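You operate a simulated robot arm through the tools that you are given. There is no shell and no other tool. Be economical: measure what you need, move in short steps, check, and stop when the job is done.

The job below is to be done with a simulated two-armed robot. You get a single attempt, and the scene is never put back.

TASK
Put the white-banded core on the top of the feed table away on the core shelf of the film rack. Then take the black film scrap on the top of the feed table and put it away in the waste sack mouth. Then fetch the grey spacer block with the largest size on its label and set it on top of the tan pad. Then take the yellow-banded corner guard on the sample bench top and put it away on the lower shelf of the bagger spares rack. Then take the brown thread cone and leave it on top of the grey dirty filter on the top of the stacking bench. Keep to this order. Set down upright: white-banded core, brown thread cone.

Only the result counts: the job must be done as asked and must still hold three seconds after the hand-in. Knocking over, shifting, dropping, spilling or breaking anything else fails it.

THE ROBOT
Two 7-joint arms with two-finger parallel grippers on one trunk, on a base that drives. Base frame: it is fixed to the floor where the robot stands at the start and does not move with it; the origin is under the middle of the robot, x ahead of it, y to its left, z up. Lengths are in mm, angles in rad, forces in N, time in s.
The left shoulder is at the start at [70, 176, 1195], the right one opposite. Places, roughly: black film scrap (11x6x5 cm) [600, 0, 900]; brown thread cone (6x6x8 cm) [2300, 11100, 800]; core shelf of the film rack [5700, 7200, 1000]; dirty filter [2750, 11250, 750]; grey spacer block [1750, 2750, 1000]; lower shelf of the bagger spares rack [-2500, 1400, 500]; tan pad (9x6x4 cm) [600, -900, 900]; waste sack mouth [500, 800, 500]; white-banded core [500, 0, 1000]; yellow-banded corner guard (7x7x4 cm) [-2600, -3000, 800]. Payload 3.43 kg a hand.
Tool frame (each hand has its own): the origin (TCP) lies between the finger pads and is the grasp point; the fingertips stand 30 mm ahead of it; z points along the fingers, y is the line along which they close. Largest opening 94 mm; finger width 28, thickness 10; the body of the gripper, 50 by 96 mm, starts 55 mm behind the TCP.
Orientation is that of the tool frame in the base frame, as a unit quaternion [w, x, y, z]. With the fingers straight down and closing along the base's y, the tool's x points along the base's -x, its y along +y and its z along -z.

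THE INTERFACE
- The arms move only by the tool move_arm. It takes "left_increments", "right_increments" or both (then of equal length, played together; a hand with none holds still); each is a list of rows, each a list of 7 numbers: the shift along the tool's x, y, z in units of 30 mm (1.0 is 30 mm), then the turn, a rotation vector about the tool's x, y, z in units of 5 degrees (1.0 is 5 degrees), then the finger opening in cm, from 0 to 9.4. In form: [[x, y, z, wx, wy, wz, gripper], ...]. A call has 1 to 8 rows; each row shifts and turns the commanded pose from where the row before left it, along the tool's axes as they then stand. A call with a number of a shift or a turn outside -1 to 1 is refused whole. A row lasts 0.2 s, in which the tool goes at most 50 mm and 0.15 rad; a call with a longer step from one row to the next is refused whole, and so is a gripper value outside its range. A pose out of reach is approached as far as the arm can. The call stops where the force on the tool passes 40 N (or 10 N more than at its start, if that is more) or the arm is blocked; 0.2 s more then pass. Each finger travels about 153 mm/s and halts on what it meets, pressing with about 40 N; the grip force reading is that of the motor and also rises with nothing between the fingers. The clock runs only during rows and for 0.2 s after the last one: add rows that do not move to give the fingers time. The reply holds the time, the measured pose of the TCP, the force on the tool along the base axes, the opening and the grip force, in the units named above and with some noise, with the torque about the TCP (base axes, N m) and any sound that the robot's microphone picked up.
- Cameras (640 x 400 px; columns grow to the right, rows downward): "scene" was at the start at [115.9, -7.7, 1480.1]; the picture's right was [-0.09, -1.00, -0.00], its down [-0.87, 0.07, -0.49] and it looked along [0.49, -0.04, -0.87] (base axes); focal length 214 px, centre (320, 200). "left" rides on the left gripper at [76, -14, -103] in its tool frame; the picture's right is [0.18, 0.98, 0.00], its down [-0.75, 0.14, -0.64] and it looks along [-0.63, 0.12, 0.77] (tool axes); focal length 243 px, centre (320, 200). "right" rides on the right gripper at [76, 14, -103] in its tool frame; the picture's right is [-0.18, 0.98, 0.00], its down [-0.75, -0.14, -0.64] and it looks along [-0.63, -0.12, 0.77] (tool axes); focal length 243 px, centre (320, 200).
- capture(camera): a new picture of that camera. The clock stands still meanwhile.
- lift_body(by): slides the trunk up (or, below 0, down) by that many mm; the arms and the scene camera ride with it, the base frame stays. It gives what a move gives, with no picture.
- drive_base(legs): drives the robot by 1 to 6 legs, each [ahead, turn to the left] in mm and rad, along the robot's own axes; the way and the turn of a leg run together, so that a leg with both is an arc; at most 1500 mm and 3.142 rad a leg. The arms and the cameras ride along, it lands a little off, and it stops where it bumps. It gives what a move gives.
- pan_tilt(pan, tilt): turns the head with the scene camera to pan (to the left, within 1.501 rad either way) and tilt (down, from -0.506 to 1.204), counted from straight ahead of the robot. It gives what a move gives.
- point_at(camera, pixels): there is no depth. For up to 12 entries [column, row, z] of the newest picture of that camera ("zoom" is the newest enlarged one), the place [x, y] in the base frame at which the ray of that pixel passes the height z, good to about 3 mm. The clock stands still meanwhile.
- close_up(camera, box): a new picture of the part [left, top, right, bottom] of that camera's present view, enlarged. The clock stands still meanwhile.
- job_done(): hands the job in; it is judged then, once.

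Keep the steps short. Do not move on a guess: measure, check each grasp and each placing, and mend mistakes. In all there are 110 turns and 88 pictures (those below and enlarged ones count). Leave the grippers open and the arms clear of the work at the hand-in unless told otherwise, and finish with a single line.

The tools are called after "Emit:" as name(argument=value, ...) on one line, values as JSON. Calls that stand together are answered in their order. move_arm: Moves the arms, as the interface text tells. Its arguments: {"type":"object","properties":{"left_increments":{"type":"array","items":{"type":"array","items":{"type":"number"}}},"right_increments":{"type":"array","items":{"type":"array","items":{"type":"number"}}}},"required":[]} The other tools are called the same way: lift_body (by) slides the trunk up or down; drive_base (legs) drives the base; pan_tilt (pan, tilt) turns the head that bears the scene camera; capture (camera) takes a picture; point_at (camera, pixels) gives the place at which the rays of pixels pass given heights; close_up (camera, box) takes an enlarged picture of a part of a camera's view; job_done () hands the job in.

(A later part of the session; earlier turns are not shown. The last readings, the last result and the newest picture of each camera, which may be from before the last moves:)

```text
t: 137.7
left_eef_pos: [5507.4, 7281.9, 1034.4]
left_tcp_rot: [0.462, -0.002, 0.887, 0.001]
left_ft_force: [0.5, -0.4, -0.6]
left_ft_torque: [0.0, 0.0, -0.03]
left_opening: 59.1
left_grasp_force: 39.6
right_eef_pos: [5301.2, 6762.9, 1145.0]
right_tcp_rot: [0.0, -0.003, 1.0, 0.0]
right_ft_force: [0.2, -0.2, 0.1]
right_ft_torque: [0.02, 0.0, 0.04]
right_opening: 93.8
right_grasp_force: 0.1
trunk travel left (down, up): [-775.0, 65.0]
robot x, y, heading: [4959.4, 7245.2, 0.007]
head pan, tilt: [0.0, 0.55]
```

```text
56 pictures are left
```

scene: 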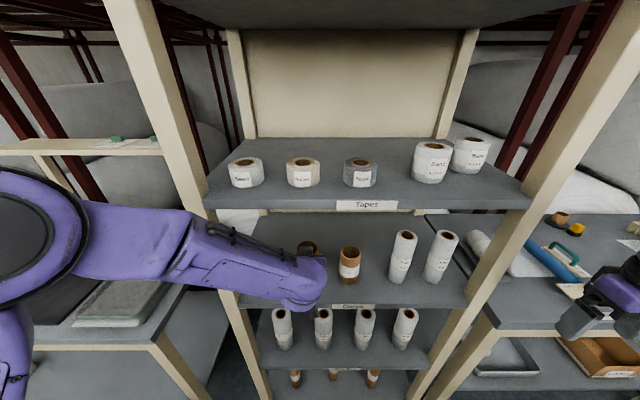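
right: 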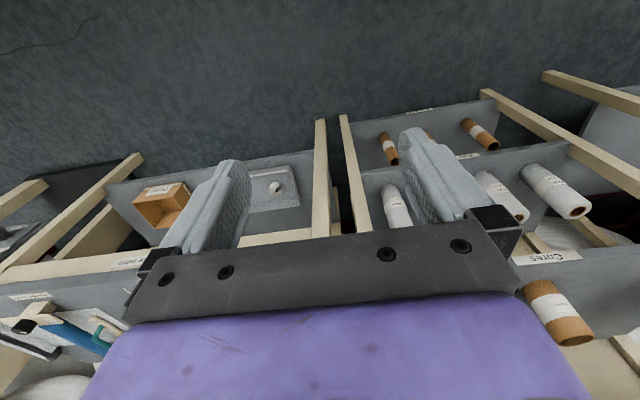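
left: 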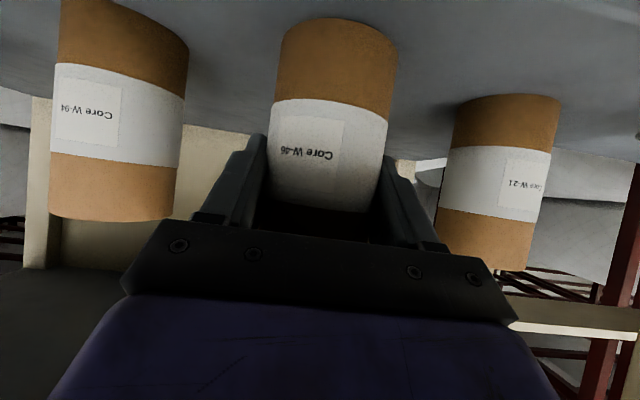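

No contact yet (force ≈0). Going on down in 2 mm steps.

Emit:
move_arm(left_increments=[[0.055, 0, 0.038, 0, 0, 0, 3], [0.055, 0, 0.038, 0, 0, 0, 3], [0.055, 0, 0.038, 0, 0, 0, 3], [0.055, 0, 0.038, 0, 0, 0, 3]])

Emit:
move_arm(left_increments=[[0.055, 0, 0.038, 0, 0, 0, 3]])

Emit:
capture(camera="left")

```text
t: 138.7
left_eef_pos: [5505.9, 7280.8, 1030.1]
left_tcp_rot: [0.464, -0.003, 0.886, 0.001]
left_ft_force: [0.0, 1.7, 11.0]
left_ft_torque: [0.08, 0.19, -0.07]
left_opening: 59.2
left_grasp_force: 39.7
right_eef_pos: [5300.8, 6763.0, 1147.4]
right_tcp_rot: [0.001, -0.004, 1.0, 0.001]
right_ft_force: [0.2, -0.1, 0.4]
right_ft_torque: [-0.03, 0.02, -0.01]
right_opening: 94.1
right_grasp_force: 0.0
trunk travel left (down, up): [-775.0, 65.0]
robot x, y, heading: [4961.5, 7246.7, 0.012]
head pan, tilt: [0.0, 0.55]
```

```text
t: 139.1
left_eef_pos: [5507.1, 7281.3, 1029.4]
left_tcp_rot: [0.464, -0.004, 0.886, 0.001]
left_ft_force: [3.7, 1.8, 25.4]
left_ft_torque: [0.17, 0.28, -0.04]
left_opening: 59.2
left_grasp_force: 39.9
right_eef_pos: [5298.2, 6763.9, 1146.0]
right_tcp_rot: [0.002, -0.004, 1.0, 0.0]
right_ft_force: [0.0, -0.2, 0.5]
right_ft_torque: [-0.02, 0.0, -0.01]
right_opening: 94.3
right_grasp_force: 0.0
trunk travel left (down, up): [-775.0, 65.0]
robot x, y, heading: [4958.2, 7245.6, 0.005]
head pan, tilt: [0.0, 0.55]
```

```text
55 pictures are left
```

left: 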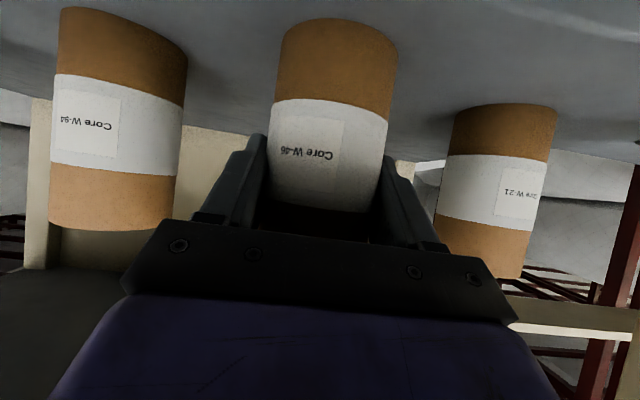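

Contact: 25 N. Easing 3 mm, then opening and checking.

Emit:
move_arm(left_increments=[[-0.08, 0, -0.056, 0, 0, 0, 3], [0, 0, 0, 0, 0, 0, 6.2], [0, 0, 0, 0, 0, 0, 7], [0, 0, 0, 0, 0, 0, 8.2], [0, 0, 0, 0, 0, 0, 9.4], [0, 0, 0, 0, 0, 0, 9.4]])

Emit:
capture(camera="left")

```text
t: 140.5
left_eef_pos: [5506.4, 7281.6, 1028.0]
left_tcp_rot: [0.462, -0.002, 0.887, 0.001]
left_ft_force: [-0.6, 0.0, 0.2]
left_ft_torque: [0.01, 0.0, -0.01]
left_opening: 93.9
left_grasp_force: 0.0
right_eef_pos: [5301.1, 6763.8, 1145.5]
right_tcp_rot: [0.0, -0.004, 1.0, 0.0]
right_ft_force: [-0.4, -0.3, -0.4]
right_ft_torque: [0.02, -0.03, -0.02]
right_opening: 94.0
right_grasp_force: 0.0
trunk travel left (down, up): [-775.0, 65.0]
robot x, y, heading: [4958.0, 7243.6, 0.008]
head pan, tilt: [0.0, 0.55]
```

```text
54 pictures are left
```

left: 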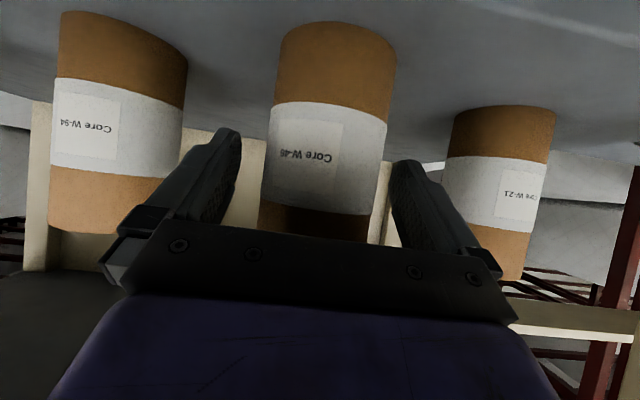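

The core stands upright in its place. Withdrawing the hand along the fingers and backing off, with a check picture.

Emit:
move_arm(left_increments=[[0, 0, -0.6, 0, 0, 0, 9.4], [0, 0, -0.95, 0, 0, 0, 9.4], [0, 0, -0.95, 0, 0, 0, 9.4], [0, 0, -0.95, 0, 0, 0, 9.4], [0, 0, -0.95, 0, 0, 0, 9.4], [0, 0, -0.95, 0, 0, 0, 9.4]])

Emit:
drive_base(legs=[[-250, 0]])

Emit:
close_up(camera="scene", box=[230, 140, 470, 290])

Emit:
drive_base(legs=[[0, 1.507], [1500, 0], [1481, 0], [0, 1.628], [1500, 0], [1500, 0]])

```text
t: 141.9
left_eef_pos: [5374.6, 7281.5, 1120.5]
left_tcp_rot: [0.461, -0.003, 0.887, 0.002]
left_ft_force: [-0.6, 0.2, 1.6]
left_ft_torque: [0.03, -0.03, -0.01]
left_opening: 94.1
left_grasp_force: 0.1
right_eef_pos: [5300.5, 6763.5, 1146.2]
right_tcp_rot: [0.001, -0.003, 1.0, 0.001]
right_ft_force: [0.3, -0.1, 0.8]
right_ft_torque: [0.01, -0.01, -0.02]
right_opening: 94.2
right_grasp_force: 0.0
trunk travel left (down, up): [-775.0, 65.0]
robot x, y, heading: [4958.8, 7243.8, 0.006]
head pan, tilt: [0.0, 0.55]
```

```text
t: 143.7
left_eef_pos: [5124.2, 7278.8, 1119.9]
left_tcp_rot: [0.461, -0.001, 0.887, 0.001]
left_ft_force: [-0.6, 1.0, 0.4]
left_ft_torque: [0.0, 0.0, 0.0]
left_opening: 94.0
left_grasp_force: 0.1
right_eef_pos: [5049.2, 6760.4, 1145.5]
right_tcp_rot: [0.0, -0.002, 1.0, 0.0]
right_ft_force: [0.0, -0.2, -0.1]
right_ft_torque: [0.02, 0.0, -0.01]
right_opening: 94.2
right_grasp_force: 0.1
trunk travel left (down, up): [-775.0, 65.0]
robot x, y, heading: [4702.0, 7243.4, 0.007]
head pan, tilt: [0.0, 0.55]
```

```text
2.67 times, centred on (350, 215) of scene
```

zoom: 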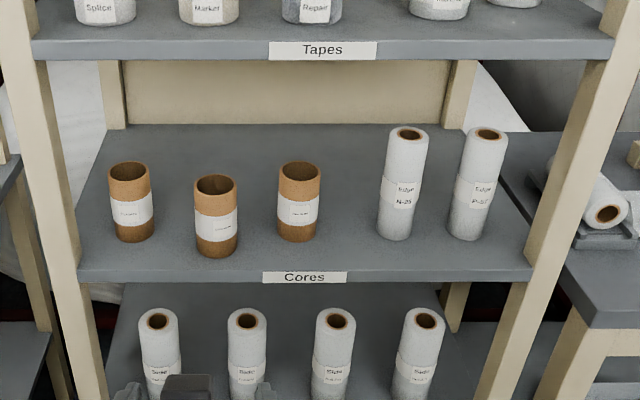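

```text
t: 179.8
left_eef_pos: [1583.9, 10308.5, 1120.3]
left_tcp_rot: [-0.008, 0.887, -0.015, -0.462]
left_ft_force: [0.1, 0.6, -0.1]
left_ft_torque: [-0.01, 0.01, -0.02]
left_opening: 93.9
left_grasp_force: 0.0
right_eef_pos: [1678.5, 10821.8, 1145.8]
right_tcp_rot: [0.0, 1.0, -0.016, 0.0]
right_ft_force: [0.2, -0.7, 0.1]
right_ft_torque: [0.04, -0.01, 0.0]
right_opening: 94.0
right_grasp_force: 0.1
trunk travel left (down, up): [-775.0, 65.0]
robot x, y, heading: [2003.8, 10328.4, 3.111]
head pan, tilt: [0.0, 0.55]
```

Core placed properly between its neighbours. Driving back the same way.

Emit:
drive_base(legs=[[854, 0], [0, 1.565], [1400, 0], [1356, 0], [0, -0.958], [1200, 0]])

```text
t: 209.1
left_eef_pos: [-305.2, 6739.3, 1120.7]
left_tcp_rot: [0.124, 0.854, 0.239, -0.445]
left_ft_force: [0.9, 0.5, -0.2]
left_ft_torque: [0.02, -0.01, -0.03]
left_opening: 93.8
left_grasp_force: 0.0
right_eef_pos: [-505.5, 7220.8, 1146.2]
right_tcp_rot: [0.001, 0.963, 0.269, -0.001]
right_ft_force: [0.0, -0.3, 0.8]
right_ft_torque: [0.0, -0.03, -0.03]
right_opening: 94.0
right_grasp_force: 0.0
trunk travel left (down, up): [-775.0, 65.0]
robot x, y, heading: [37.9, 6982.9, -2.596]
head pan, tilt: [0.0, 0.55]
```

Emit:
drive_base(legs=[[0, 0.414], [1500, 0], [188, 0], [0, 0.611], [1500, 0], [1500, 0]])

Emit:
drive_base(legs=[[1300, 0], [1350, 0], [0, 1.571]])

Emit:
pan_tilt(pan=0.15, tilt=0.45)

Emit:
capture(camera="scene")

```text
t: 234.6
left_eef_pos: [-873.6, 2182.7, 1120.6]
left_tcp_rot: [0.329, 0.623, 0.632, -0.323]
left_ft_force: [-0.1, 0.0, 0.0]
left_ft_torque: [-0.01, 0.0, 0.01]
left_opening: 93.9
left_grasp_force: 0.0
right_eef_pos: [-1390.9, 2252.8, 1144.1]
right_tcp_rot: [0.001, 0.703, 0.712, 0.0]
right_ft_force: [0.0, -0.1, -0.4]
right_ft_torque: [0.0, 0.0, 0.03]
right_opening: 94.1
right_grasp_force: 0.1
trunk travel left (down, up): [-775.0, 65.0]
robot x, y, heading: [-912.4, 2598.4, -1.556]
head pan, tilt: [0.0, 0.55]
```

```text
t: 251.4
left_eef_pos: [-439.1, -24.7, 1121.9]
left_tcp_rot: [0.462, -0.009, 0.887, 0.006]
left_ft_force: [-0.7, -0.4, -0.2]
left_ft_torque: [-0.04, 0.04, 0.02]
left_opening: 94.0
left_grasp_force: 0.2
right_eef_pos: [-506.1, -543.7, 1145.4]
right_tcp_rot: [0.0, -0.009, 1.0, -0.001]
right_ft_force: [-0.1, 1.1, -0.4]
right_ft_torque: [0.01, 0.05, 0.04]
right_opening: 94.0
right_grasp_force: 0.1
trunk travel left (down, up): [-775.0, 65.0]
robot x, y, heading: [-854.3, -65.6, 0.017]
head pan, tilt: [0.0, 0.55]
```

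```text
t: 252.1
left_eef_pos: [-439.3, -25.6, 1121.3]
left_tcp_rot: [0.462, -0.009, 0.887, 0.005]
left_ft_force: [-0.1, 1.4, 0.3]
left_ft_torque: [0.0, 0.0, -0.02]
left_opening: 93.6
left_grasp_force: 0.0
right_eef_pos: [-506.5, -543.3, 1145.4]
right_tcp_rot: [0.0, -0.009, 1.0, 0.0]
right_ft_force: [0.2, -0.9, 1.0]
right_ft_torque: [-0.01, 0.03, 0.0]
right_opening: 94.3
right_grasp_force: 0.1
trunk travel left (down, up): [-775.0, 65.0]
robot x, y, heading: [-855.1, -66.8, 0.023]
head pan, tilt: [0.15, 0.45]
```

```text
52 pictures are left
```

scene: 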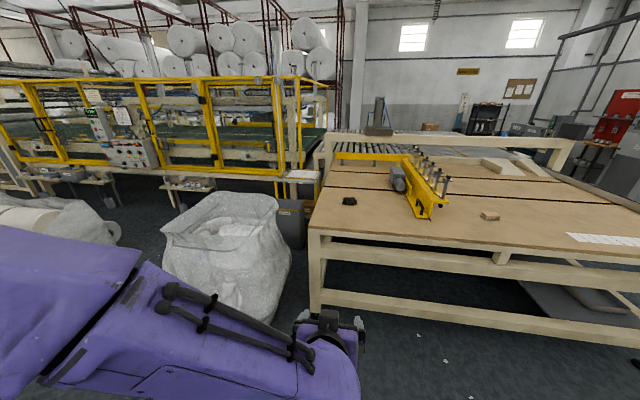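

Scrap still lies at (350,201). Driving up to the table and turning the left hand to straight down with fingers closing along x (one combined rotation).

Emit:
drive_base(legs=[[885, 0], [0, -0.02]])

Emit:
move_arm(left_increments=[[0, 0, 0, 0.517, 0.517, 0.993, 9.4], [0, 0, 0, 0.517, 0.517, 0.993, 9.4], [0, 0, 0, 0.517, 0.517, 0.993, 9.4], [0, 0, 0, 0.517, 0.517, 0.993, 9.4], [0, 0, 0, 0.517, 0.517, 0.993, 9.4], [0, 0, 0, 0.517, 0.517, 0.993, 9.4], [0, 0, 0, 0.517, 0.517, 0.993, 9.4], [0, 0, 0, 0.517, 0.517, 0.993, 9.4]])

Emit:
move_arm(left_increments=[[0, 0, 0, 0.517, 0.517, 0.993, 9.4], [0, 0, 0, 0.517, 0.517, 0.993, 9.4], [0, 0, 0, 0.517, 0.517, 0.993, 9.4], [0, 0, 0, 0.517, 0.517, 0.993, 9.4], [0, 0, 0, 0.517, 0.517, 0.993, 9.4], [0, 0, 0, 0.517, 0.517, 0.993, 9.4], [0, 0, 0, 0.517, 0.517, 0.993, 9.4], [0, 0, 0, 0.517, 0.517, 0.993, 9.4]])

Emit:
pan_tilt(pan=0.1, tilt=0.9)

Emit:
capture(camera="scene")

Emit:
capture(camera="left")

```text
t: 257.1
left_eef_pos: [434.9, -15.8, 1120.6]
left_tcp_rot: [0.462, 0.0, 0.887, 0.0]
left_ft_force: [-0.5, 0.0, -0.1]
left_ft_torque: [0.01, 0.03, 0.0]
left_opening: 94.4
left_grasp_force: 0.1
right_eef_pos: [358.5, -532.8, 1146.3]
right_tcp_rot: [0.0, 0.0, 1.0, -0.001]
right_ft_force: [0.7, 1.2, 0.7]
right_ft_torque: [-0.01, 0.01, -0.01]
right_opening: 94.0
right_grasp_force: 0.1
trunk travel left (down, up): [-775.0, 65.0]
robot x, y, heading: [19.2, -46.2, -0.0]
head pan, tilt: [0.15, 0.45]
```

```text
t: 258.9
left_eef_pos: [435.2, -15.2, 1119.8]
left_tcp_rot: [0.263, 0.378, 0.887, 0.001]
left_ft_force: [0.1, -0.8, -0.4]
left_ft_torque: [-0.02, -0.03, 0.0]
left_opening: 94.1
left_grasp_force: 0.1
right_eef_pos: [359.1, -532.3, 1146.0]
right_tcp_rot: [-0.001, 0.0, 1.0, 0.0]
right_ft_force: [0.3, 0.3, 0.1]
right_ft_torque: [0.0, 0.02, -0.03]
right_opening: 94.1
right_grasp_force: 0.0
trunk travel left (down, up): [-775.0, 65.0]
robot x, y, heading: [16.9, -48.0, -0.002]
head pan, tilt: [0.15, 0.45]
```

```text
t: 260.6
left_eef_pos: [434.9, -16.6, 1120.1]
left_tcp_rot: [0.206, 0.465, 0.861, 0.001]
left_ft_force: [0.2, 0.1, 0.0]
left_ft_torque: [-0.02, 0.03, -0.02]
left_opening: 93.9
left_grasp_force: 0.0
left hand out of reach, approached as far as the arm can: row 3, 4, 5, 6, 7, 8
right_eef_pos: [358.2, -533.1, 1144.9]
right_tcp_rot: [0.0, 0.0, 1.0, 0.0]
right_ft_force: [-0.4, -0.4, -0.4]
right_ft_torque: [0.01, 0.01, 0.0]
right_opening: 94.3
right_grasp_force: 0.0
trunk travel left (down, up): [-775.0, 65.0]
robot x, y, heading: [19.4, -47.7, -0.002]
head pan, tilt: [0.15, 0.45]
```

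```text
t: 261.6
left_eef_pos: [435.4, -15.3, 1119.8]
left_tcp_rot: [0.207, 0.464, 0.862, 0.001]
left_ft_force: [-0.2, -0.3, 0.1]
left_ft_torque: [-0.02, -0.01, 0.0]
left_opening: 94.0
left_grasp_force: 0.0
right_eef_pos: [358.0, -532.6, 1145.8]
right_tcp_rot: [0.0, 0.001, 1.0, -0.001]
right_ft_force: [0.6, -1.2, -0.6]
right_ft_torque: [0.0, 0.01, 0.01]
right_opening: 94.1
right_grasp_force: 0.1
trunk travel left (down, up): [-775.0, 65.0]
robot x, y, heading: [15.4, -51.9, 0.001]
head pan, tilt: [0.099, 0.901]
```

```text
51 pictures are left
```

scene: 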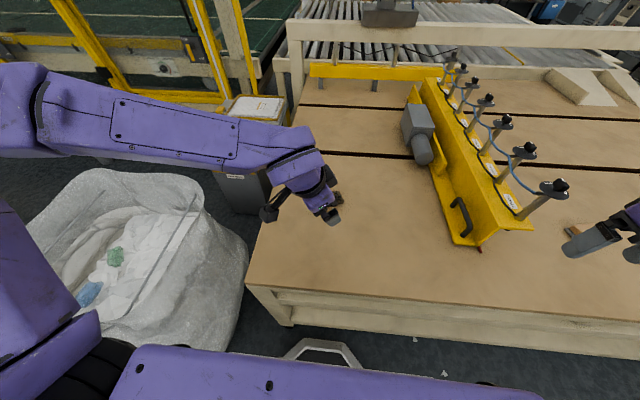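

```text
50 pictures are left
```

left: 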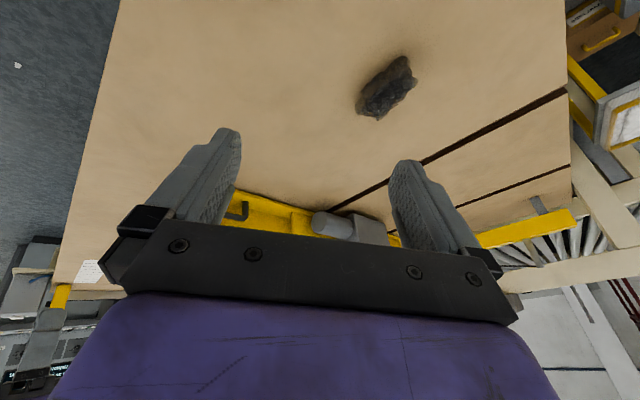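

Out of reach for that yaw direction (stopped at about +55°). I'll turn the other way about the tool axis and see what the arm does.

Emit:
move_arm(left_increments=[[0, 0, 0, 0, 0, -1, 9.4], [0, 0, 0, 0, 0, -1, 9.4], [0, 0, 0, 0, 0, -1, 9.4], [0, 0, 0, 0, 0, -1, 9.4], [0, 0, 0, 0, 0, -1, 9.4], [0, 0, 0, 0, 0, -1, 9.4], [0, 0, 0, 0, 0, -1, 9.4], [0, 0, 0, 0, 0, -1, 9.4]])

Emit:
move_arm(left_increments=[[0, 0, 0, 0, 0, -1, 9.4], [0, 0, 0, 0, 0, -1, 9.4], [0, 0, 0, 0, 0, -1, 9.4], [0, 0, 0, 0, 0, -1, 9.4], [0, 0, 0, 0, 0, -1, 9.4], [0, 0, 0, 0, 0, -1, 9.4], [0, 0, 0, 0, 0, -1, 9.4], [0, 0, 0, 0, 0, -1, 9.4]])

Emit:
move_arm(left_increments=[[0, 0, 0, 0, 0, -1, 9.4], [0, 0, 0, 0, 0, -1, 9.4], [0, 0, 0, 0, 0, -1, 9.4], [0, 0, 0, 0, 0, -1, 9.4], [0, 0, 0, 0, 0, -1, 9.4], [0, 0, 0, 0, 0, -1, 9.4], [0, 0, 0, 0, 0, -1, 9.4], [0, 0, 0, 0, 0, -1, 9.4]])

```text
t: 263.4
left_eef_pos: [435.0, -15.6, 1119.6]
left_tcp_rot: [0.194, 0.141, 0.968, -0.07]
left_ft_force: [0.0, 0.3, 0.4]
left_ft_torque: [0.0, -0.04, -0.02]
left_opening: 94.2
left_grasp_force: 0.1
right_eef_pos: [357.7, -533.6, 1146.8]
right_tcp_rot: [0.0, -0.001, 1.0, 0.0]
right_ft_force: [-0.1, -0.6, -0.2]
right_ft_torque: [0.0, -0.01, -0.03]
right_opening: 94.0
right_grasp_force: 0.1
trunk travel left (down, up): [-775.0, 65.0]
robot x, y, heading: [16.4, -50.4, -0.002]
head pan, tilt: [0.099, 0.901]
```

```text
t: 265.1
left_eef_pos: [435.5, -14.9, 1121.4]
left_tcp_rot: [0.158, -0.198, 0.958, -0.134]
left_ft_force: [-0.7, 0.2, 0.1]
left_ft_torque: [0.01, 0.01, 0.0]
left_opening: 93.7
left_grasp_force: 0.0
right_eef_pos: [356.8, -532.0, 1145.4]
right_tcp_rot: [0.0, 0.0, 1.0, -0.001]
right_ft_force: [-0.4, -0.2, 0.2]
right_ft_torque: [0.0, -0.01, -0.01]
right_opening: 94.1
right_grasp_force: 0.0
trunk travel left (down, up): [-775.0, 65.0]
robot x, y, heading: [16.2, -48.1, -0.0]
head pan, tilt: [0.099, 0.901]
```

```text
t: 266.9
left_eef_pos: [435.6, -16.2, 1121.5]
left_tcp_rot: [0.104, -0.514, 0.832, -0.178]
left_ft_force: [-0.4, 0.7, 0.7]
left_ft_torque: [-0.01, -0.02, 0.0]
left_opening: 94.1
left_grasp_force: 0.2
right_eef_pos: [357.7, -531.4, 1146.3]
right_tcp_rot: [0.0, 0.0, 1.0, -0.001]
right_ft_force: [0.1, -0.1, 0.0]
right_ft_torque: [0.02, 0.0, 0.01]
right_opening: 94.0
right_grasp_force: 0.0
trunk travel left (down, up): [-775.0, 65.0]
robot x, y, heading: [19.9, -51.8, 0.0]
head pan, tilt: [0.099, 0.901]
```

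Negative yaw works. Finishing to straight down, yaw −90°.

Emit:
move_arm(left_increments=[[0, 0, 0, -0.773, -0.202, -0.873, 9.4], [0, 0, 0, -0.773, -0.202, -0.873, 9.4], [0, 0, 0, -0.773, -0.202, -0.873, 9.4], [0, 0, 0, -0.773, -0.202, -0.873, 9.4], [0, 0, 0, -0.773, -0.202, -0.873, 9.4], [0, 0, 0, -0.773, -0.202, -0.873, 9.4]])

Emit:
close_up(camera="scene", box=[260, 130, 420, 230])

Emit:
capture(camera="left")

```text
t: 268.4
left_eef_pos: [435.5, -16.6, 1119.9]
left_tcp_rot: [0.001, 0.707, -0.707, 0.0]
left_ft_force: [0.0, 1.2, -0.1]
left_ft_torque: [-0.01, 0.02, -0.03]
left_opening: 94.0
left_grasp_force: 0.0
right_eef_pos: [358.4, -532.6, 1145.8]
right_tcp_rot: [0.0, 0.0, 1.0, 0.001]
right_ft_force: [0.8, 0.3, 0.4]
right_ft_torque: [-0.02, 0.04, -0.03]
right_opening: 93.8
right_grasp_force: 0.1
trunk travel left (down, up): [-775.0, 65.0]
robot x, y, heading: [16.8, -49.1, -0.001]
head pan, tilt: [0.099, 0.901]
```

```text
4.00 times, centred on (340, 180) of scene
```

zoom: 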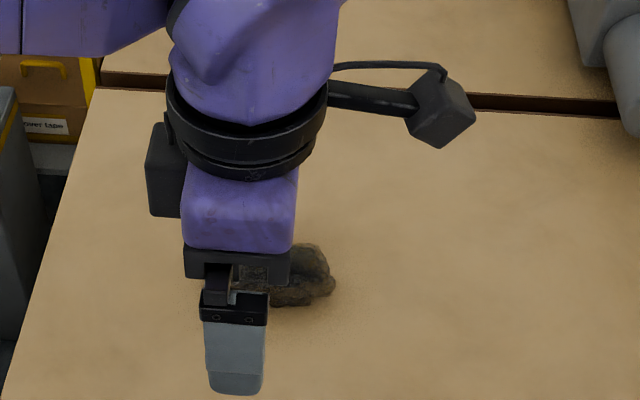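

```text
48 pictures are left
```

left: 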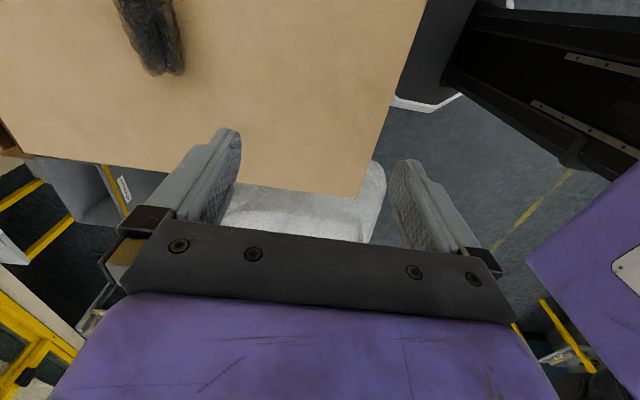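

Hand is straight down, closing along x. Moving over the scrap (630,−28) at z=1000.

Emit:
move_arm(left_increments=[[0.05, -0.8125, 0.5, 0, 0, 0, 9.4], [0.05, -0.8125, 0.5, 0, 0, 0, 9.4], [0.05, -0.8125, 0.5, 0, 0, 0, 9.4], [0.05, -0.8125, 0.5, 0, 0, 0, 9.4], [0.05, -0.8125, 0.5, 0, 0, 0, 9.4], [0.05, -0.8125, 0.5, 0, 0, 0, 9.4], [0.05, -0.8125, 0.5, 0, 0, 0, 9.4], [0.05, -0.8125, 0.5, 0, 0, 0, 9.4]])

Emit:
capture(camera="left")

```text
t: 270.1
left_eef_pos: [632.1, -28.9, 999.7]
left_tcp_rot: [0.0, -0.707, 0.708, 0.0]
left_ft_force: [-0.4, 0.3, -0.1]
left_ft_torque: [0.04, -0.02, 0.01]
left_opening: 94.1
left_grasp_force: 0.1
right_eef_pos: [359.6, -533.0, 1144.5]
right_tcp_rot: [0.0, 0.0, 1.0, 0.001]
right_ft_force: [-0.4, -0.3, 0.4]
right_ft_torque: [0.0, 0.05, -0.03]
right_opening: 93.9
right_grasp_force: 0.0
trunk travel left (down, up): [-775.0, 65.0]
robot x, y, heading: [17.6, -48.7, -0.006]
head pan, tilt: [0.099, 0.901]
```

```text
47 pictures are left
```

left: 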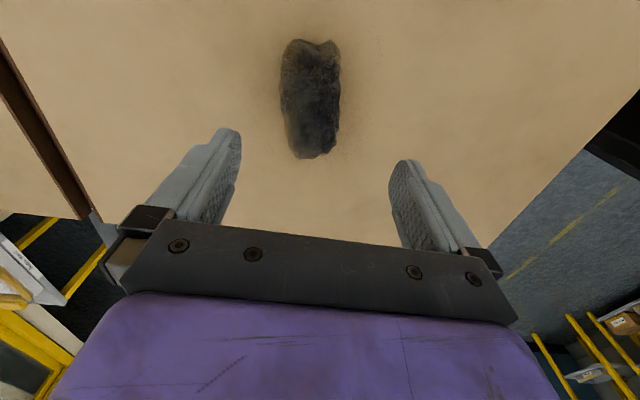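

Well aligned. Measuring the scrap's centre.

Emit:
point_at(camera="left", pixels=[[311, 100, 875], [315, 42, 870], [313, 155, 885], [283, 100, 870], [340, 100, 870]])

```text
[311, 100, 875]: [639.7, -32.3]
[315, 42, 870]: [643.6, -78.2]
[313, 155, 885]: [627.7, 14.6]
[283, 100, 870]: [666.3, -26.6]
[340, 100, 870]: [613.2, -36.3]
```

Centre (638,−32). Descending to TCP z≈888 (tips 6 mm above the table) and closing.

Emit:
move_arm(left_increments=[[0.05, -0.2, 0.9, 0, 0, 0, 9.4], [0.05, 0, 0.9, 0, 0, 0, 9.4], [0, 0, 0.9, 0, 0, 0, 9.4], [0, 0, 0.6, 0, 0, 0, 9.4], [0, 0, 0.35, 0, 0, 0, 9.4]])

Emit:
move_arm(left_increments=[[0, 0, 0, 0, 0, 0, 7], [0, 0, 0, 0, 0, 0, 4], [0, 0, 0, 0, 0, 0, 3], [0, 0, 0, 0, 0, 0, 2], [0, 0, 0, 0, 0, 0, 2]])

Emit:
capture(camera="left")

```text
t: 271.4
left_eef_pos: [636.5, -31.2, 891.0]
left_tcp_rot: [-0.001, -0.707, 0.708, -0.001]
left_ft_force: [-0.2, -0.6, -0.5]
left_ft_torque: [0.02, 0.0, 0.01]
left_opening: 94.1
left_grasp_force: 0.1
right_eef_pos: [357.5, -532.3, 1146.2]
right_tcp_rot: [-0.001, -0.001, 1.0, 0.001]
right_ft_force: [-0.1, 0.1, -0.4]
right_ft_torque: [0.03, -0.01, 0.0]
right_opening: 94.1
right_grasp_force: 0.1
trunk travel left (down, up): [-775.0, 65.0]
robot x, y, heading: [18.3, -46.0, 0.001]
head pan, tilt: [0.099, 0.901]
```

```text
t: 272.6
left_eef_pos: [635.9, -32.6, 895.2]
left_tcp_rot: [0.002, -0.707, 0.708, -0.003]
left_ft_force: [11.1, 0.0, 28.6]
left_ft_torque: [0.1, -1.02, -0.04]
left_opening: 47.6
left_grasp_force: 39.9
right_eef_pos: [356.0, -532.2, 1147.0]
right_tcp_rot: [0.002, 0.0, 1.0, 0.0]
right_ft_force: [-0.2, -0.3, 0.5]
right_ft_torque: [0.01, -0.04, -0.04]
right_opening: 93.7
right_grasp_force: 0.0
trunk travel left (down, up): [-775.0, 65.0]
robot x, y, heading: [19.8, -54.3, -0.001]
head pan, tilt: [0.099, 0.901]
```

```text
46 pictures are left
```

left: 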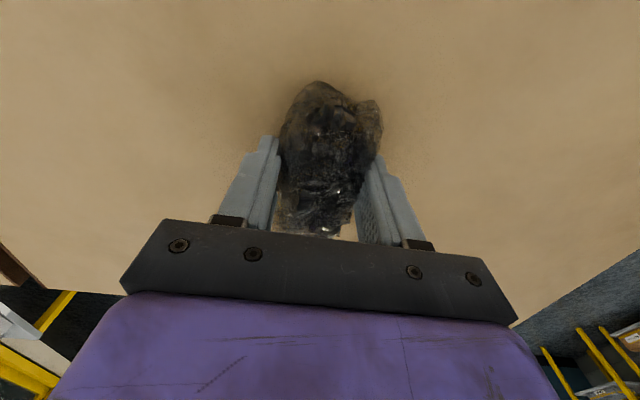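

Gripped at 48 mm. Lifting 110 mm and checking.

Emit:
move_arm(left_increments=[[0, 0, -0.4, 0, 0, 0, 2], [0, 0, -0.8, 0, 0, 0, 2], [0, 0, -0.9, 0, 0, 0, 2], [0, 0, -0.9, 0, 0, 0, 2], [0, 0, -0.9, 0, 0, 0, 2], [0, 0, 0, 0, 0, 0, 2]])

Emit:
pan_tilt(pan=0.55, tilt=0.8)

Emit:
capture(camera="scene")

```text
t: 273.9
left_eef_pos: [636.0, -32.1, 1006.7]
left_tcp_rot: [-0.001, -0.706, 0.708, 0.001]
left_ft_force: [0.3, -0.4, 0.3]
left_ft_torque: [-0.03, 0.02, -0.02]
left_opening: 46.0
left_grasp_force: 39.9
right_eef_pos: [359.2, -532.6, 1145.5]
right_tcp_rot: [0.0, 0.0, 1.0, 0.0]
right_ft_force: [-0.5, -1.0, -0.2]
right_ft_torque: [-0.04, -0.01, 0.01]
right_opening: 94.0
right_grasp_force: 0.0
trunk travel left (down, up): [-775.0, 65.0]
robot x, y, heading: [18.8, -51.3, 0.001]
head pan, tilt: [0.099, 0.901]
```

```text
t: 274.9
left_eef_pos: [635.7, -31.3, 1008.4]
left_tcp_rot: [0.0, -0.706, 0.708, -0.001]
left_ft_force: [0.4, 0.0, -0.1]
left_ft_torque: [0.01, -0.02, 0.0]
left_opening: 46.3
left_grasp_force: 39.9
right_eef_pos: [359.0, -532.5, 1144.0]
right_tcp_rot: [0.0, 0.0, 1.0, 0.001]
right_ft_force: [0.2, 0.7, -0.5]
right_ft_torque: [0.04, -0.05, 0.01]
right_opening: 94.0
right_grasp_force: 0.0
trunk travel left (down, up): [-775.0, 65.0]
robot x, y, heading: [16.2, -49.9, -0.001]
head pan, tilt: [0.55, 0.799]
```

```text
45 pictures are left
```

scene: 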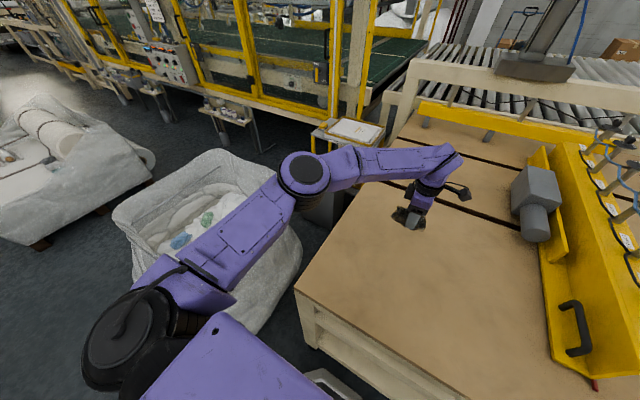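

Scrap is held clear. Now measuring the sack rim and its contents.

Emit:
point_at(camera="scene", pixels=[[115, 210, 750], [220, 152, 750], [290, 172, 750], [180, 240, 500], [206, 218, 500], [175, 200, 500], [235, 205, 500], [270, 230, 700], [130, 270, 600], [245, 335, 0], [145, 300, 0], [300, 270, 300]])

Emit:
close_up(camera="scene", box=[90, 130, 330, 280])

```text
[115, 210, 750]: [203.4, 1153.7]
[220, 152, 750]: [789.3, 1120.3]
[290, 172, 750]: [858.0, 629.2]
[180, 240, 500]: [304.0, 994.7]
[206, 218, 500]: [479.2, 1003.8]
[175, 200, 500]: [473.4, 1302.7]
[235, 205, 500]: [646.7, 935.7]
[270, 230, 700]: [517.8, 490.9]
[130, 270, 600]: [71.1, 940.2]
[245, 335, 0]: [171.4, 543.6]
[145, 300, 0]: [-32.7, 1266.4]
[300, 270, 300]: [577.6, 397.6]
```

```text
2.67 times, centred on (210, 205) of scene
```

zoom: 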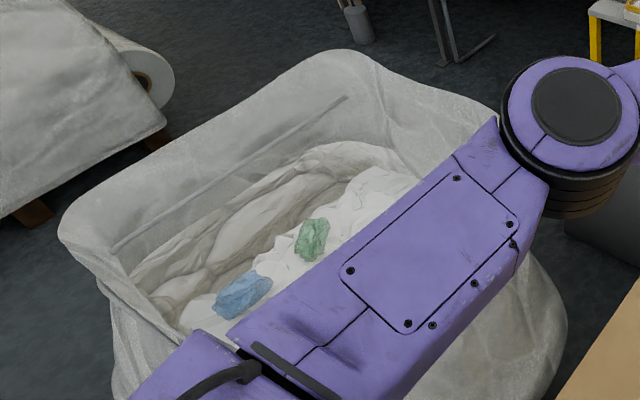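

Sack mouth spans about x 100…850, y 480…1150, contents at ~500–600. I'll back off, and stand at (−230,480) facing +x so the left hand reaches over it.

Emit:
drive_base(legs=[[-250, 0], [0, 1.571], [530, 0], [0, -1.571]])

Emit:
capture(camera="scene")

```text
t: 282.1
left_eef_pos: [-246.0, 855.9, 1010.1]
left_tcp_rot: [0.0, 1.0, -0.01, -0.002]
left_ft_force: [0.1, -0.6, 0.1]
left_ft_torque: [-0.06, 0.03, 0.01]
left_opening: 46.1
left_grasp_force: 39.6
right_eef_pos: [250.5, 568.2, 1144.9]
right_tcp_rot: [-0.002, -0.702, 0.713, 0.002]
right_ft_force: [0.2, -0.1, -0.6]
right_ft_torque: [-0.05, 0.02, 0.01]
right_opening: 94.0
right_grasp_force: 0.0
trunk travel left (down, up): [-775.0, 65.0]
robot x, y, heading: [-245.6, 238.8, 1.551]
head pan, tilt: [0.55, 0.799]
stopped in leg 3: the robot was blocked; the commanded pose is now the measured one
```

```text
43 pictures are left
```

scene: 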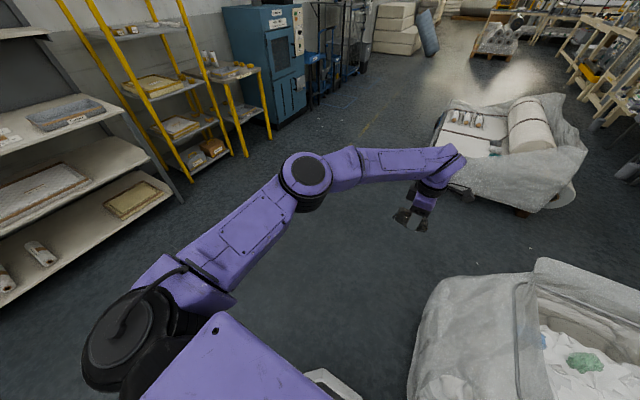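

The base touched the sack's corner and stopped. I back off and come to the sack from the west instead: (−430,800) facing +x.

Emit:
drive_base(legs=[[-120, 0], [0, 0.31], [700, 0], [0, -1.861]])

Emit:
pan_tilt(pan=0, tilt=0.9)

Emit:
capture(camera="scene")

```text
t: 286.1
left_eef_pos: [-464.2, 921.4, 1011.6]
left_tcp_rot: [-0.003, 0.993, 0.117, -0.001]
left_ft_force: [-0.1, -0.2, 0.2]
left_ft_torque: [-0.03, 0.06, 0.03]
left_opening: 45.9
left_grasp_force: 39.6
right_eef_pos: [85.0, 771.4, 1144.6]
right_tcp_rot: [0.002, 0.786, -0.618, -0.004]
right_ft_force: [0.8, -0.6, 0.7]
right_ft_torque: [0.0, 0.03, -0.01]
right_opening: 94.2
right_grasp_force: 0.1
trunk travel left (down, up): [-775.0, 65.0]
robot x, y, heading: [-319.8, 322.5, 1.69]
head pan, tilt: [0.55, 0.799]
stopped in leg 3: the robot was blocked; the commanded pose is now the measured one
```

```text
t: 287.0
left_eef_pos: [-467.6, 921.5, 1012.8]
left_tcp_rot: [-0.002, 0.993, 0.118, 0.0]
left_ft_force: [0.5, 0.3, 0.3]
left_ft_torque: [0.0, -0.01, -0.02]
left_opening: 46.2
left_grasp_force: 39.7
right_eef_pos: [82.2, 772.2, 1147.1]
right_tcp_rot: [0.0, 0.787, -0.617, -0.003]
right_ft_force: [1.2, -0.1, 1.1]
right_ft_torque: [0.02, 0.0, 0.04]
right_opening: 94.0
right_grasp_force: 0.1
trunk travel left (down, up): [-775.0, 65.0]
robot x, y, heading: [-317.7, 326.3, 1.693]
head pan, tilt: [0.0, 0.901]
```

```text
42 pictures are left
```

scene: 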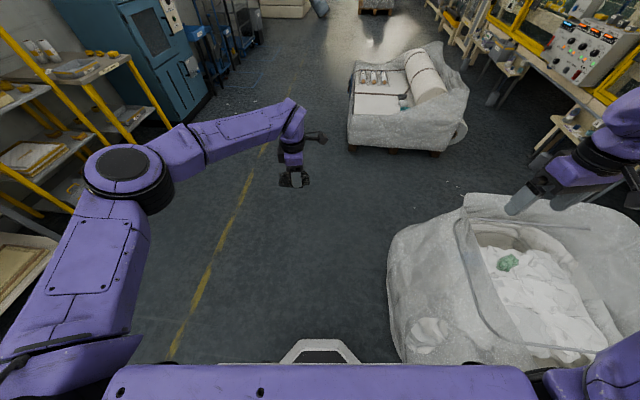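

The base still catches the sack corner near (400,350). Measuring its outline before the next try.

Emit:
point_at(camera="scene", pixels=[[400, 345, 200], [387, 255, 300], [400, 362, 0], [465, 200, 700], [465, 225, 700], [560, 350, 650], [640, 350, 650], [507, 263, 550], [520, 300, 550], [320, 345, 200]])

```text
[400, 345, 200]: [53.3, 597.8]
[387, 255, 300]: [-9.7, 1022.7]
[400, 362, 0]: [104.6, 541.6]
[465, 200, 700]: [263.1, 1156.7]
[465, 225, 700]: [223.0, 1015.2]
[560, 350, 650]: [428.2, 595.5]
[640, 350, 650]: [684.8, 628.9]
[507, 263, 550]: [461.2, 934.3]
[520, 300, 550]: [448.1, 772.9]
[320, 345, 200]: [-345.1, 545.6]
```

Sack's west edge is x≈0…50. Backing off further and giving it a wider berth, to (−520,780) facing +x.

Emit:
drive_base(legs=[[-250, 0], [0, 0.2], [740, 0], [0, -1.89]])

Emit:
capture(camera="scene")

```text
t: 297.7
left_eef_pos: [88.8, 849.6, 1010.4]
left_tcp_rot: [-0.001, 0.746, -0.666, 0.002]
left_ft_force: [-0.7, -0.1, -0.9]
left_ft_torque: [-0.04, -0.03, 0.0]
left_opening: 45.8
left_grasp_force: 39.9
right_eef_pos: [-128.4, 324.1, 1146.2]
right_tcp_rot: [0.001, -0.057, 0.998, 0.002]
right_ft_force: [0.1, 1.2, -0.1]
right_ft_torque: [0.0, 0.01, 0.02]
right_opening: 93.9
right_grasp_force: 0.1
trunk travel left (down, up): [-775.0, 65.0]
robot x, y, heading: [-522.4, 774.4, 0.004]
head pan, tilt: [0.0, 0.901]
```

```text
41 pictures are left
```

scene: 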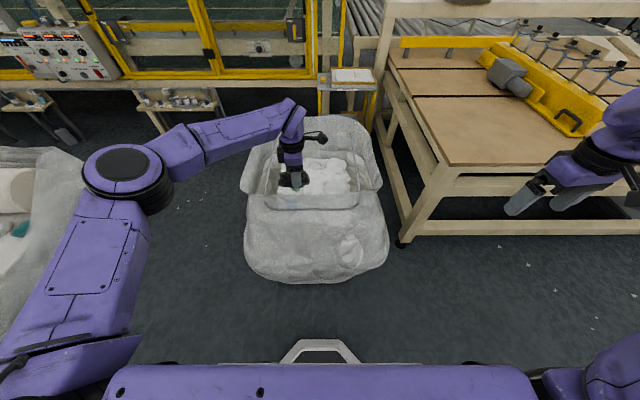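

Good view. Sack's near face is at about (315,280). Checking the rim and the distances before rolling ahead.

Emit:
point_at(camera="scene", pixels=[[315, 282, 0], [315, 265, 200], [310, 208, 650], [310, 208, 700], [330, 180, 550], [345, 120, 750], [255, 180, 700], [380, 180, 700], [320, 345, 200]])

```text
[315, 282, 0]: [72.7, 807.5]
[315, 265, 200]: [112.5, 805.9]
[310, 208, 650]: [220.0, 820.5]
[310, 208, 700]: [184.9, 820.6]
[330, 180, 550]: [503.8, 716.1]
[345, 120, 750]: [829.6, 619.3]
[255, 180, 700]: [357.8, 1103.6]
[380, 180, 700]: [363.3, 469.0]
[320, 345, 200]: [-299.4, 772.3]
```

Mouth spans x 200…830, y 470…1100. Rolling 230 mm ahead, then lowering the hand inside.

Emit:
drive_base(legs=[[230, 0]])

Emit:
move_arm(left_increments=[[0, -0.5, 0.5, 0, 0, 0, 2], [0, -0.5, 0.9, 0, 0, 0, 2], [0, -0.5, 1, 0, 0, 0, 2], [0, -0.5, 1, 0, 0, 0, 2], [0, -0.3, 1, 0, 0, 0, 2], [0, 0, 1, 0, 0, 0, 2], [0, 0, 1, 0, 0, 0, 2], [0, 0, 1, 0, 0, 0, 2]])

Emit:
capture(camera="left")

Emit:
capture(camera="scene")

```text
t: 299.5
left_eef_pos: [307.7, 849.3, 1008.0]
left_tcp_rot: [0.0, 0.745, -0.667, 0.0]
left_ft_force: [0.4, -0.4, -0.4]
left_ft_torque: [0.0, 0.05, 0.01]
left_opening: 45.6
left_grasp_force: 40.0
right_eef_pos: [91.0, 323.0, 1144.1]
right_tcp_rot: [-0.001, -0.058, 0.998, 0.002]
right_ft_force: [0.6, -0.1, 0.8]
right_ft_torque: [-0.01, 0.03, -0.02]
right_opening: 93.9
right_grasp_force: 0.1
trunk travel left (down, up): [-775.0, 65.0]
robot x, y, heading: [-310.5, 769.7, 0.004]
head pan, tilt: [0.0, 0.901]
stopped in leg 1: the robot was blocked; the commanded pose is now the measured one
```

```text
t: 301.3
left_eef_pos: [331.6, 853.6, 798.6]
left_tcp_rot: [0.0, 0.745, -0.667, 0.002]
left_ft_force: [0.0, -0.9, -0.1]
left_ft_torque: [-0.02, -0.03, 0.01]
left_opening: 45.7
left_grasp_force: 40.0
left hand out of reach, approached as far as the arm can: row 4, 5, 6, 7, 8
right_eef_pos: [86.1, 322.8, 1145.5]
right_tcp_rot: [0.002, -0.057, 0.998, 0.001]
right_ft_force: [0.3, -1.6, 0.5]
right_ft_torque: [0.0, -0.01, 0.0]
right_opening: 93.9
right_grasp_force: 0.0
trunk travel left (down, up): [-775.0, 65.0]
robot x, y, heading: [-308.2, 774.2, -0.002]
head pan, tilt: [0.0, 0.901]
```

```text
40 pictures are left
```

left: 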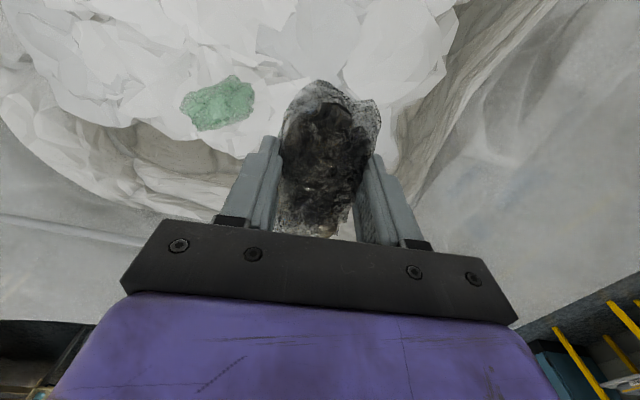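

```text
39 pictures are left
```

scene: 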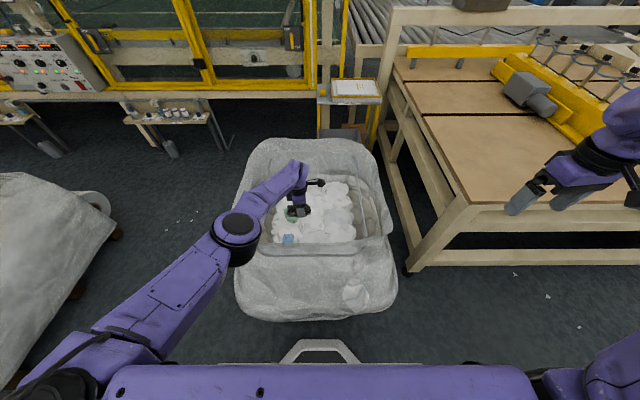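

The scrap hangs inside the mouth above the waste. Lowering the trunk 100 mm, then releasing.

Emit:
lift_body(by=-100)

Emit:
move_arm(left_increments=[[0, 0, 0, 0, 0, 0, 5], [0, 0, 0, 0, 0, 0, 7], [0, 0, 0, 0, 0, 0, 9.4], [0, 0, 0, 0, 0, 0, 9.4], [0, 0, 0, 0, 0, 0, 9.4]])

Emit:
capture(camera="left")

```text
t: 302.6
left_eef_pos: [330.7, 853.5, 699.0]
left_tcp_rot: [0.0, 0.745, -0.667, 0.003]
left_ft_force: [-0.2, -0.2, 0.7]
left_ft_torque: [-0.02, 0.0, 0.01]
left_opening: 45.7
left_grasp_force: 39.8
right_eef_pos: [86.6, 323.5, 1047.5]
right_tcp_rot: [0.001, -0.057, 0.998, 0.002]
right_ft_force: [-0.5, 0.1, 0.5]
right_ft_torque: [-0.02, -0.03, 0.01]
right_opening: 94.0
right_grasp_force: 0.0
trunk travel left (down, up): [-675.0, 165.0]
robot x, y, heading: [-305.1, 774.9, -0.001]
head pan, tilt: [0.0, 0.901]
```

```text
t: 303.8
left_eef_pos: [330.5, 853.0, 698.9]
left_tcp_rot: [0.0, 0.745, -0.667, 0.003]
left_ft_force: [0.4, -0.3, 0.7]
left_ft_torque: [-0.02, -0.02, -0.02]
left_opening: 93.9
left_grasp_force: 0.0
right_eef_pos: [86.7, 322.0, 1045.2]
right_tcp_rot: [0.001, -0.056, 0.998, 0.002]
right_ft_force: [0.5, -0.3, 0.1]
right_ft_torque: [-0.01, -0.02, -0.02]
right_opening: 94.0
right_grasp_force: 0.0
trunk travel left (down, up): [-675.0, 165.0]
robot x, y, heading: [-306.3, 768.3, 0.007]
head pan, tilt: [0.0, 0.901]
```

```text
38 pictures are left
```

left: 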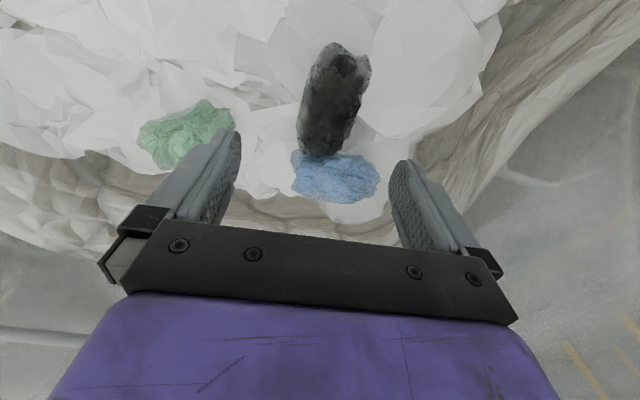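

Scrap lies on the waste inside the sack. Raising the arm and trunk, and looking toward the spacer blocks.

Emit:
lift_body(by=100)

Emit:
move_arm(left_increments=[[0, 0, -1, 0, 0, 0, 9.4], [0, 0, -1, 0, 0, 0, 9.4], [0, 0, -1, 0, 0, 0, 9.4], [0, 0, -1, 0, 0, 0, 9.4], [0, 0, -1, 0, 0, 0, 9.4], [0, 0, -1, 0, 0, 0, 9.4], [0, 0.5, -1, 0, 0, 0, 9.4], [0, 0.5, -1, 0, 0, 0, 9.4]])

Emit:
pan_tilt(pan=0.75, tilt=0.2)

Emit:
close_up(camera="scene", box=[220, 140, 420, 265])

```text
t: 305.2
left_eef_pos: [330.8, 853.4, 797.8]
left_tcp_rot: [-0.001, 0.745, -0.667, 0.002]
left_ft_force: [0.9, 0.0, -0.4]
left_ft_torque: [0.02, -0.01, 0.01]
left_opening: 94.1
left_grasp_force: 0.2
right_eef_pos: [86.7, 322.6, 1146.1]
right_tcp_rot: [0.001, -0.056, 0.998, 0.002]
right_ft_force: [0.5, 1.4, -0.4]
right_ft_torque: [0.0, 0.02, 0.0]
right_opening: 94.1
right_grasp_force: 0.0
trunk travel left (down, up): [-775.0, 65.0]
robot x, y, heading: [-303.8, 774.6, 0.001]
head pan, tilt: [0.0, 0.901]
```

```text
t: 307.0
left_eef_pos: [299.3, 850.9, 1038.8]
left_tcp_rot: [-0.001, 0.745, -0.667, 0.003]
left_ft_force: [-0.5, 0.8, -0.3]
left_ft_torque: [0.01, -0.02, -0.01]
left_opening: 94.0
left_grasp_force: 0.2
right_eef_pos: [84.7, 323.6, 1146.7]
right_tcp_rot: [0.001, -0.057, 0.998, 0.001]
right_ft_force: [0.5, -0.4, 0.8]
right_ft_torque: [-0.03, 0.02, 0.03]
right_opening: 94.2
right_grasp_force: 0.0
trunk travel left (down, up): [-775.0, 65.0]
robot x, y, heading: [-308.2, 773.9, 0.002]
head pan, tilt: [0.0, 0.901]
```

```text
t: 308.1
left_eef_pos: [299.9, 852.3, 1037.7]
left_tcp_rot: [0.0, 0.745, -0.667, 0.003]
left_ft_force: [-1.0, -0.2, -0.4]
left_ft_torque: [0.01, 0.0, 0.01]
left_opening: 94.1
left_grasp_force: 0.0
right_eef_pos: [86.7, 323.1, 1146.7]
right_tcp_rot: [0.001, -0.057, 0.998, 0.003]
right_ft_force: [0.4, -0.4, -0.4]
right_ft_torque: [-0.01, -0.02, -0.01]
right_opening: 94.0
right_grasp_force: 0.0
trunk travel left (down, up): [-775.0, 65.0]
robot x, y, heading: [-307.5, 772.4, -0.002]
head pan, tilt: [0.75, 0.201]
```

```text
3.20 times, centred on (320, 202) of scene
```

zoom: 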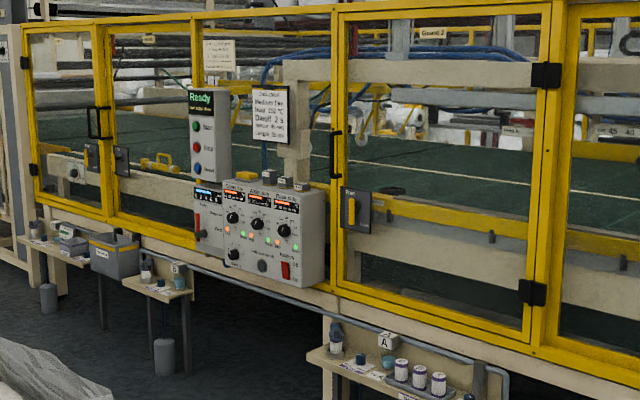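

Three small grey blocks sit on top of the control box (zoom (269–302,180)). Zooming in on their labels.

Emit:
close_up(camera="scene", box=[296, 188, 322, 204])

Emit:
point_at(camera="zoom", pixels=[[320, 200, 1000], [320, 200, 1050]])

```text
16.00 times, centred on (309, 196) of scene
```

zoom: 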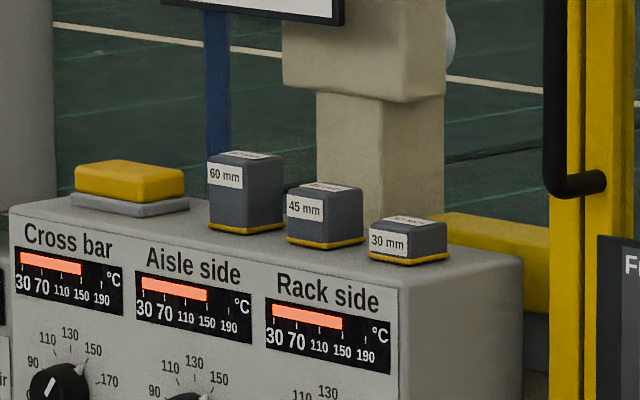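

```text
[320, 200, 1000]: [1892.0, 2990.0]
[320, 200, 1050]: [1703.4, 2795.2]
```

The 60 mm block (left one) is wanted. Now measuring the floor space between pallet, sack and the machine's stands.

Emit:
pan_tilt(pan=0.75, tilt=0.4)

Emit:
capture(camera="scene")

```text
t: 308.8
left_eef_pos: [298.6, 850.3, 1038.5]
left_tcp_rot: [-0.001, 0.745, -0.667, 0.002]
left_ft_force: [0.2, 0.2, 0.6]
left_ft_torque: [0.03, 0.02, 0.04]
left_opening: 93.9
left_grasp_force: 0.0
right_eef_pos: [87.2, 322.9, 1145.5]
right_tcp_rot: [0.001, -0.057, 0.998, 0.003]
right_ft_force: [-0.1, -0.1, 0.3]
right_ft_torque: [0.01, 0.01, -0.01]
right_opening: 93.6
right_grasp_force: 0.1
trunk travel left (down, up): [-775.0, 65.0]
robot x, y, heading: [-307.7, 774.7, 0.001]
head pan, tilt: [0.75, 0.4]
```

```text
35 pictures are left
```

scene: 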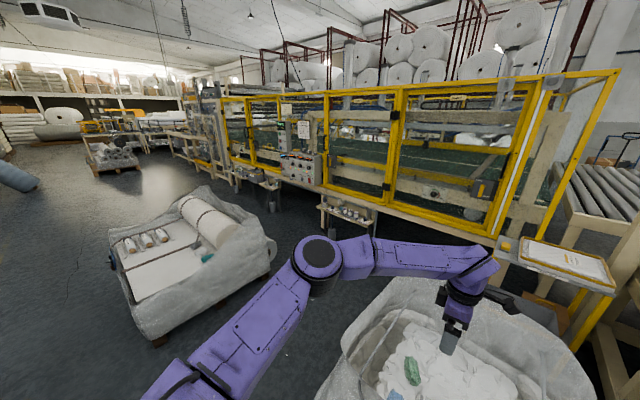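

Emit:
point_at(camera="scene", pixels=[[158, 345, 0], [270, 272, 0], [277, 248, 200], [210, 187, 500], [110, 250, 400], [319, 207, 650], [376, 226, 650], [330, 234, 0], [274, 211, 0], [280, 190, 650], [233, 176, 650], [300, 185, 800]])

Emit:
close_up(camera="scene", box=[200, 130, 400, 255])

```text
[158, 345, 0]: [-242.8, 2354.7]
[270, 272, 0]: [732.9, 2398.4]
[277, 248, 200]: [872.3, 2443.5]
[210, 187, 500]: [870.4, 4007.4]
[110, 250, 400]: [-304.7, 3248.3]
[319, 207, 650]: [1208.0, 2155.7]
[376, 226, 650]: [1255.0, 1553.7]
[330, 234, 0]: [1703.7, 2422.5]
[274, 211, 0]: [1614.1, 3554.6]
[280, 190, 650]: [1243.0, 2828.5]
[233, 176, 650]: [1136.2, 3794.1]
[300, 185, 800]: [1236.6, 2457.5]
```

```text
3.20 times, centred on (300, 192) of scene
```

zoom: 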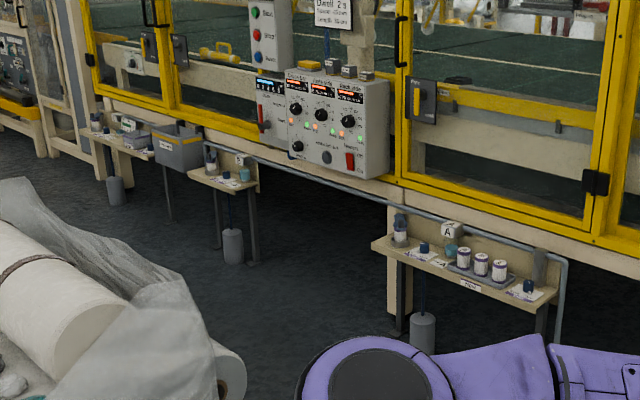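

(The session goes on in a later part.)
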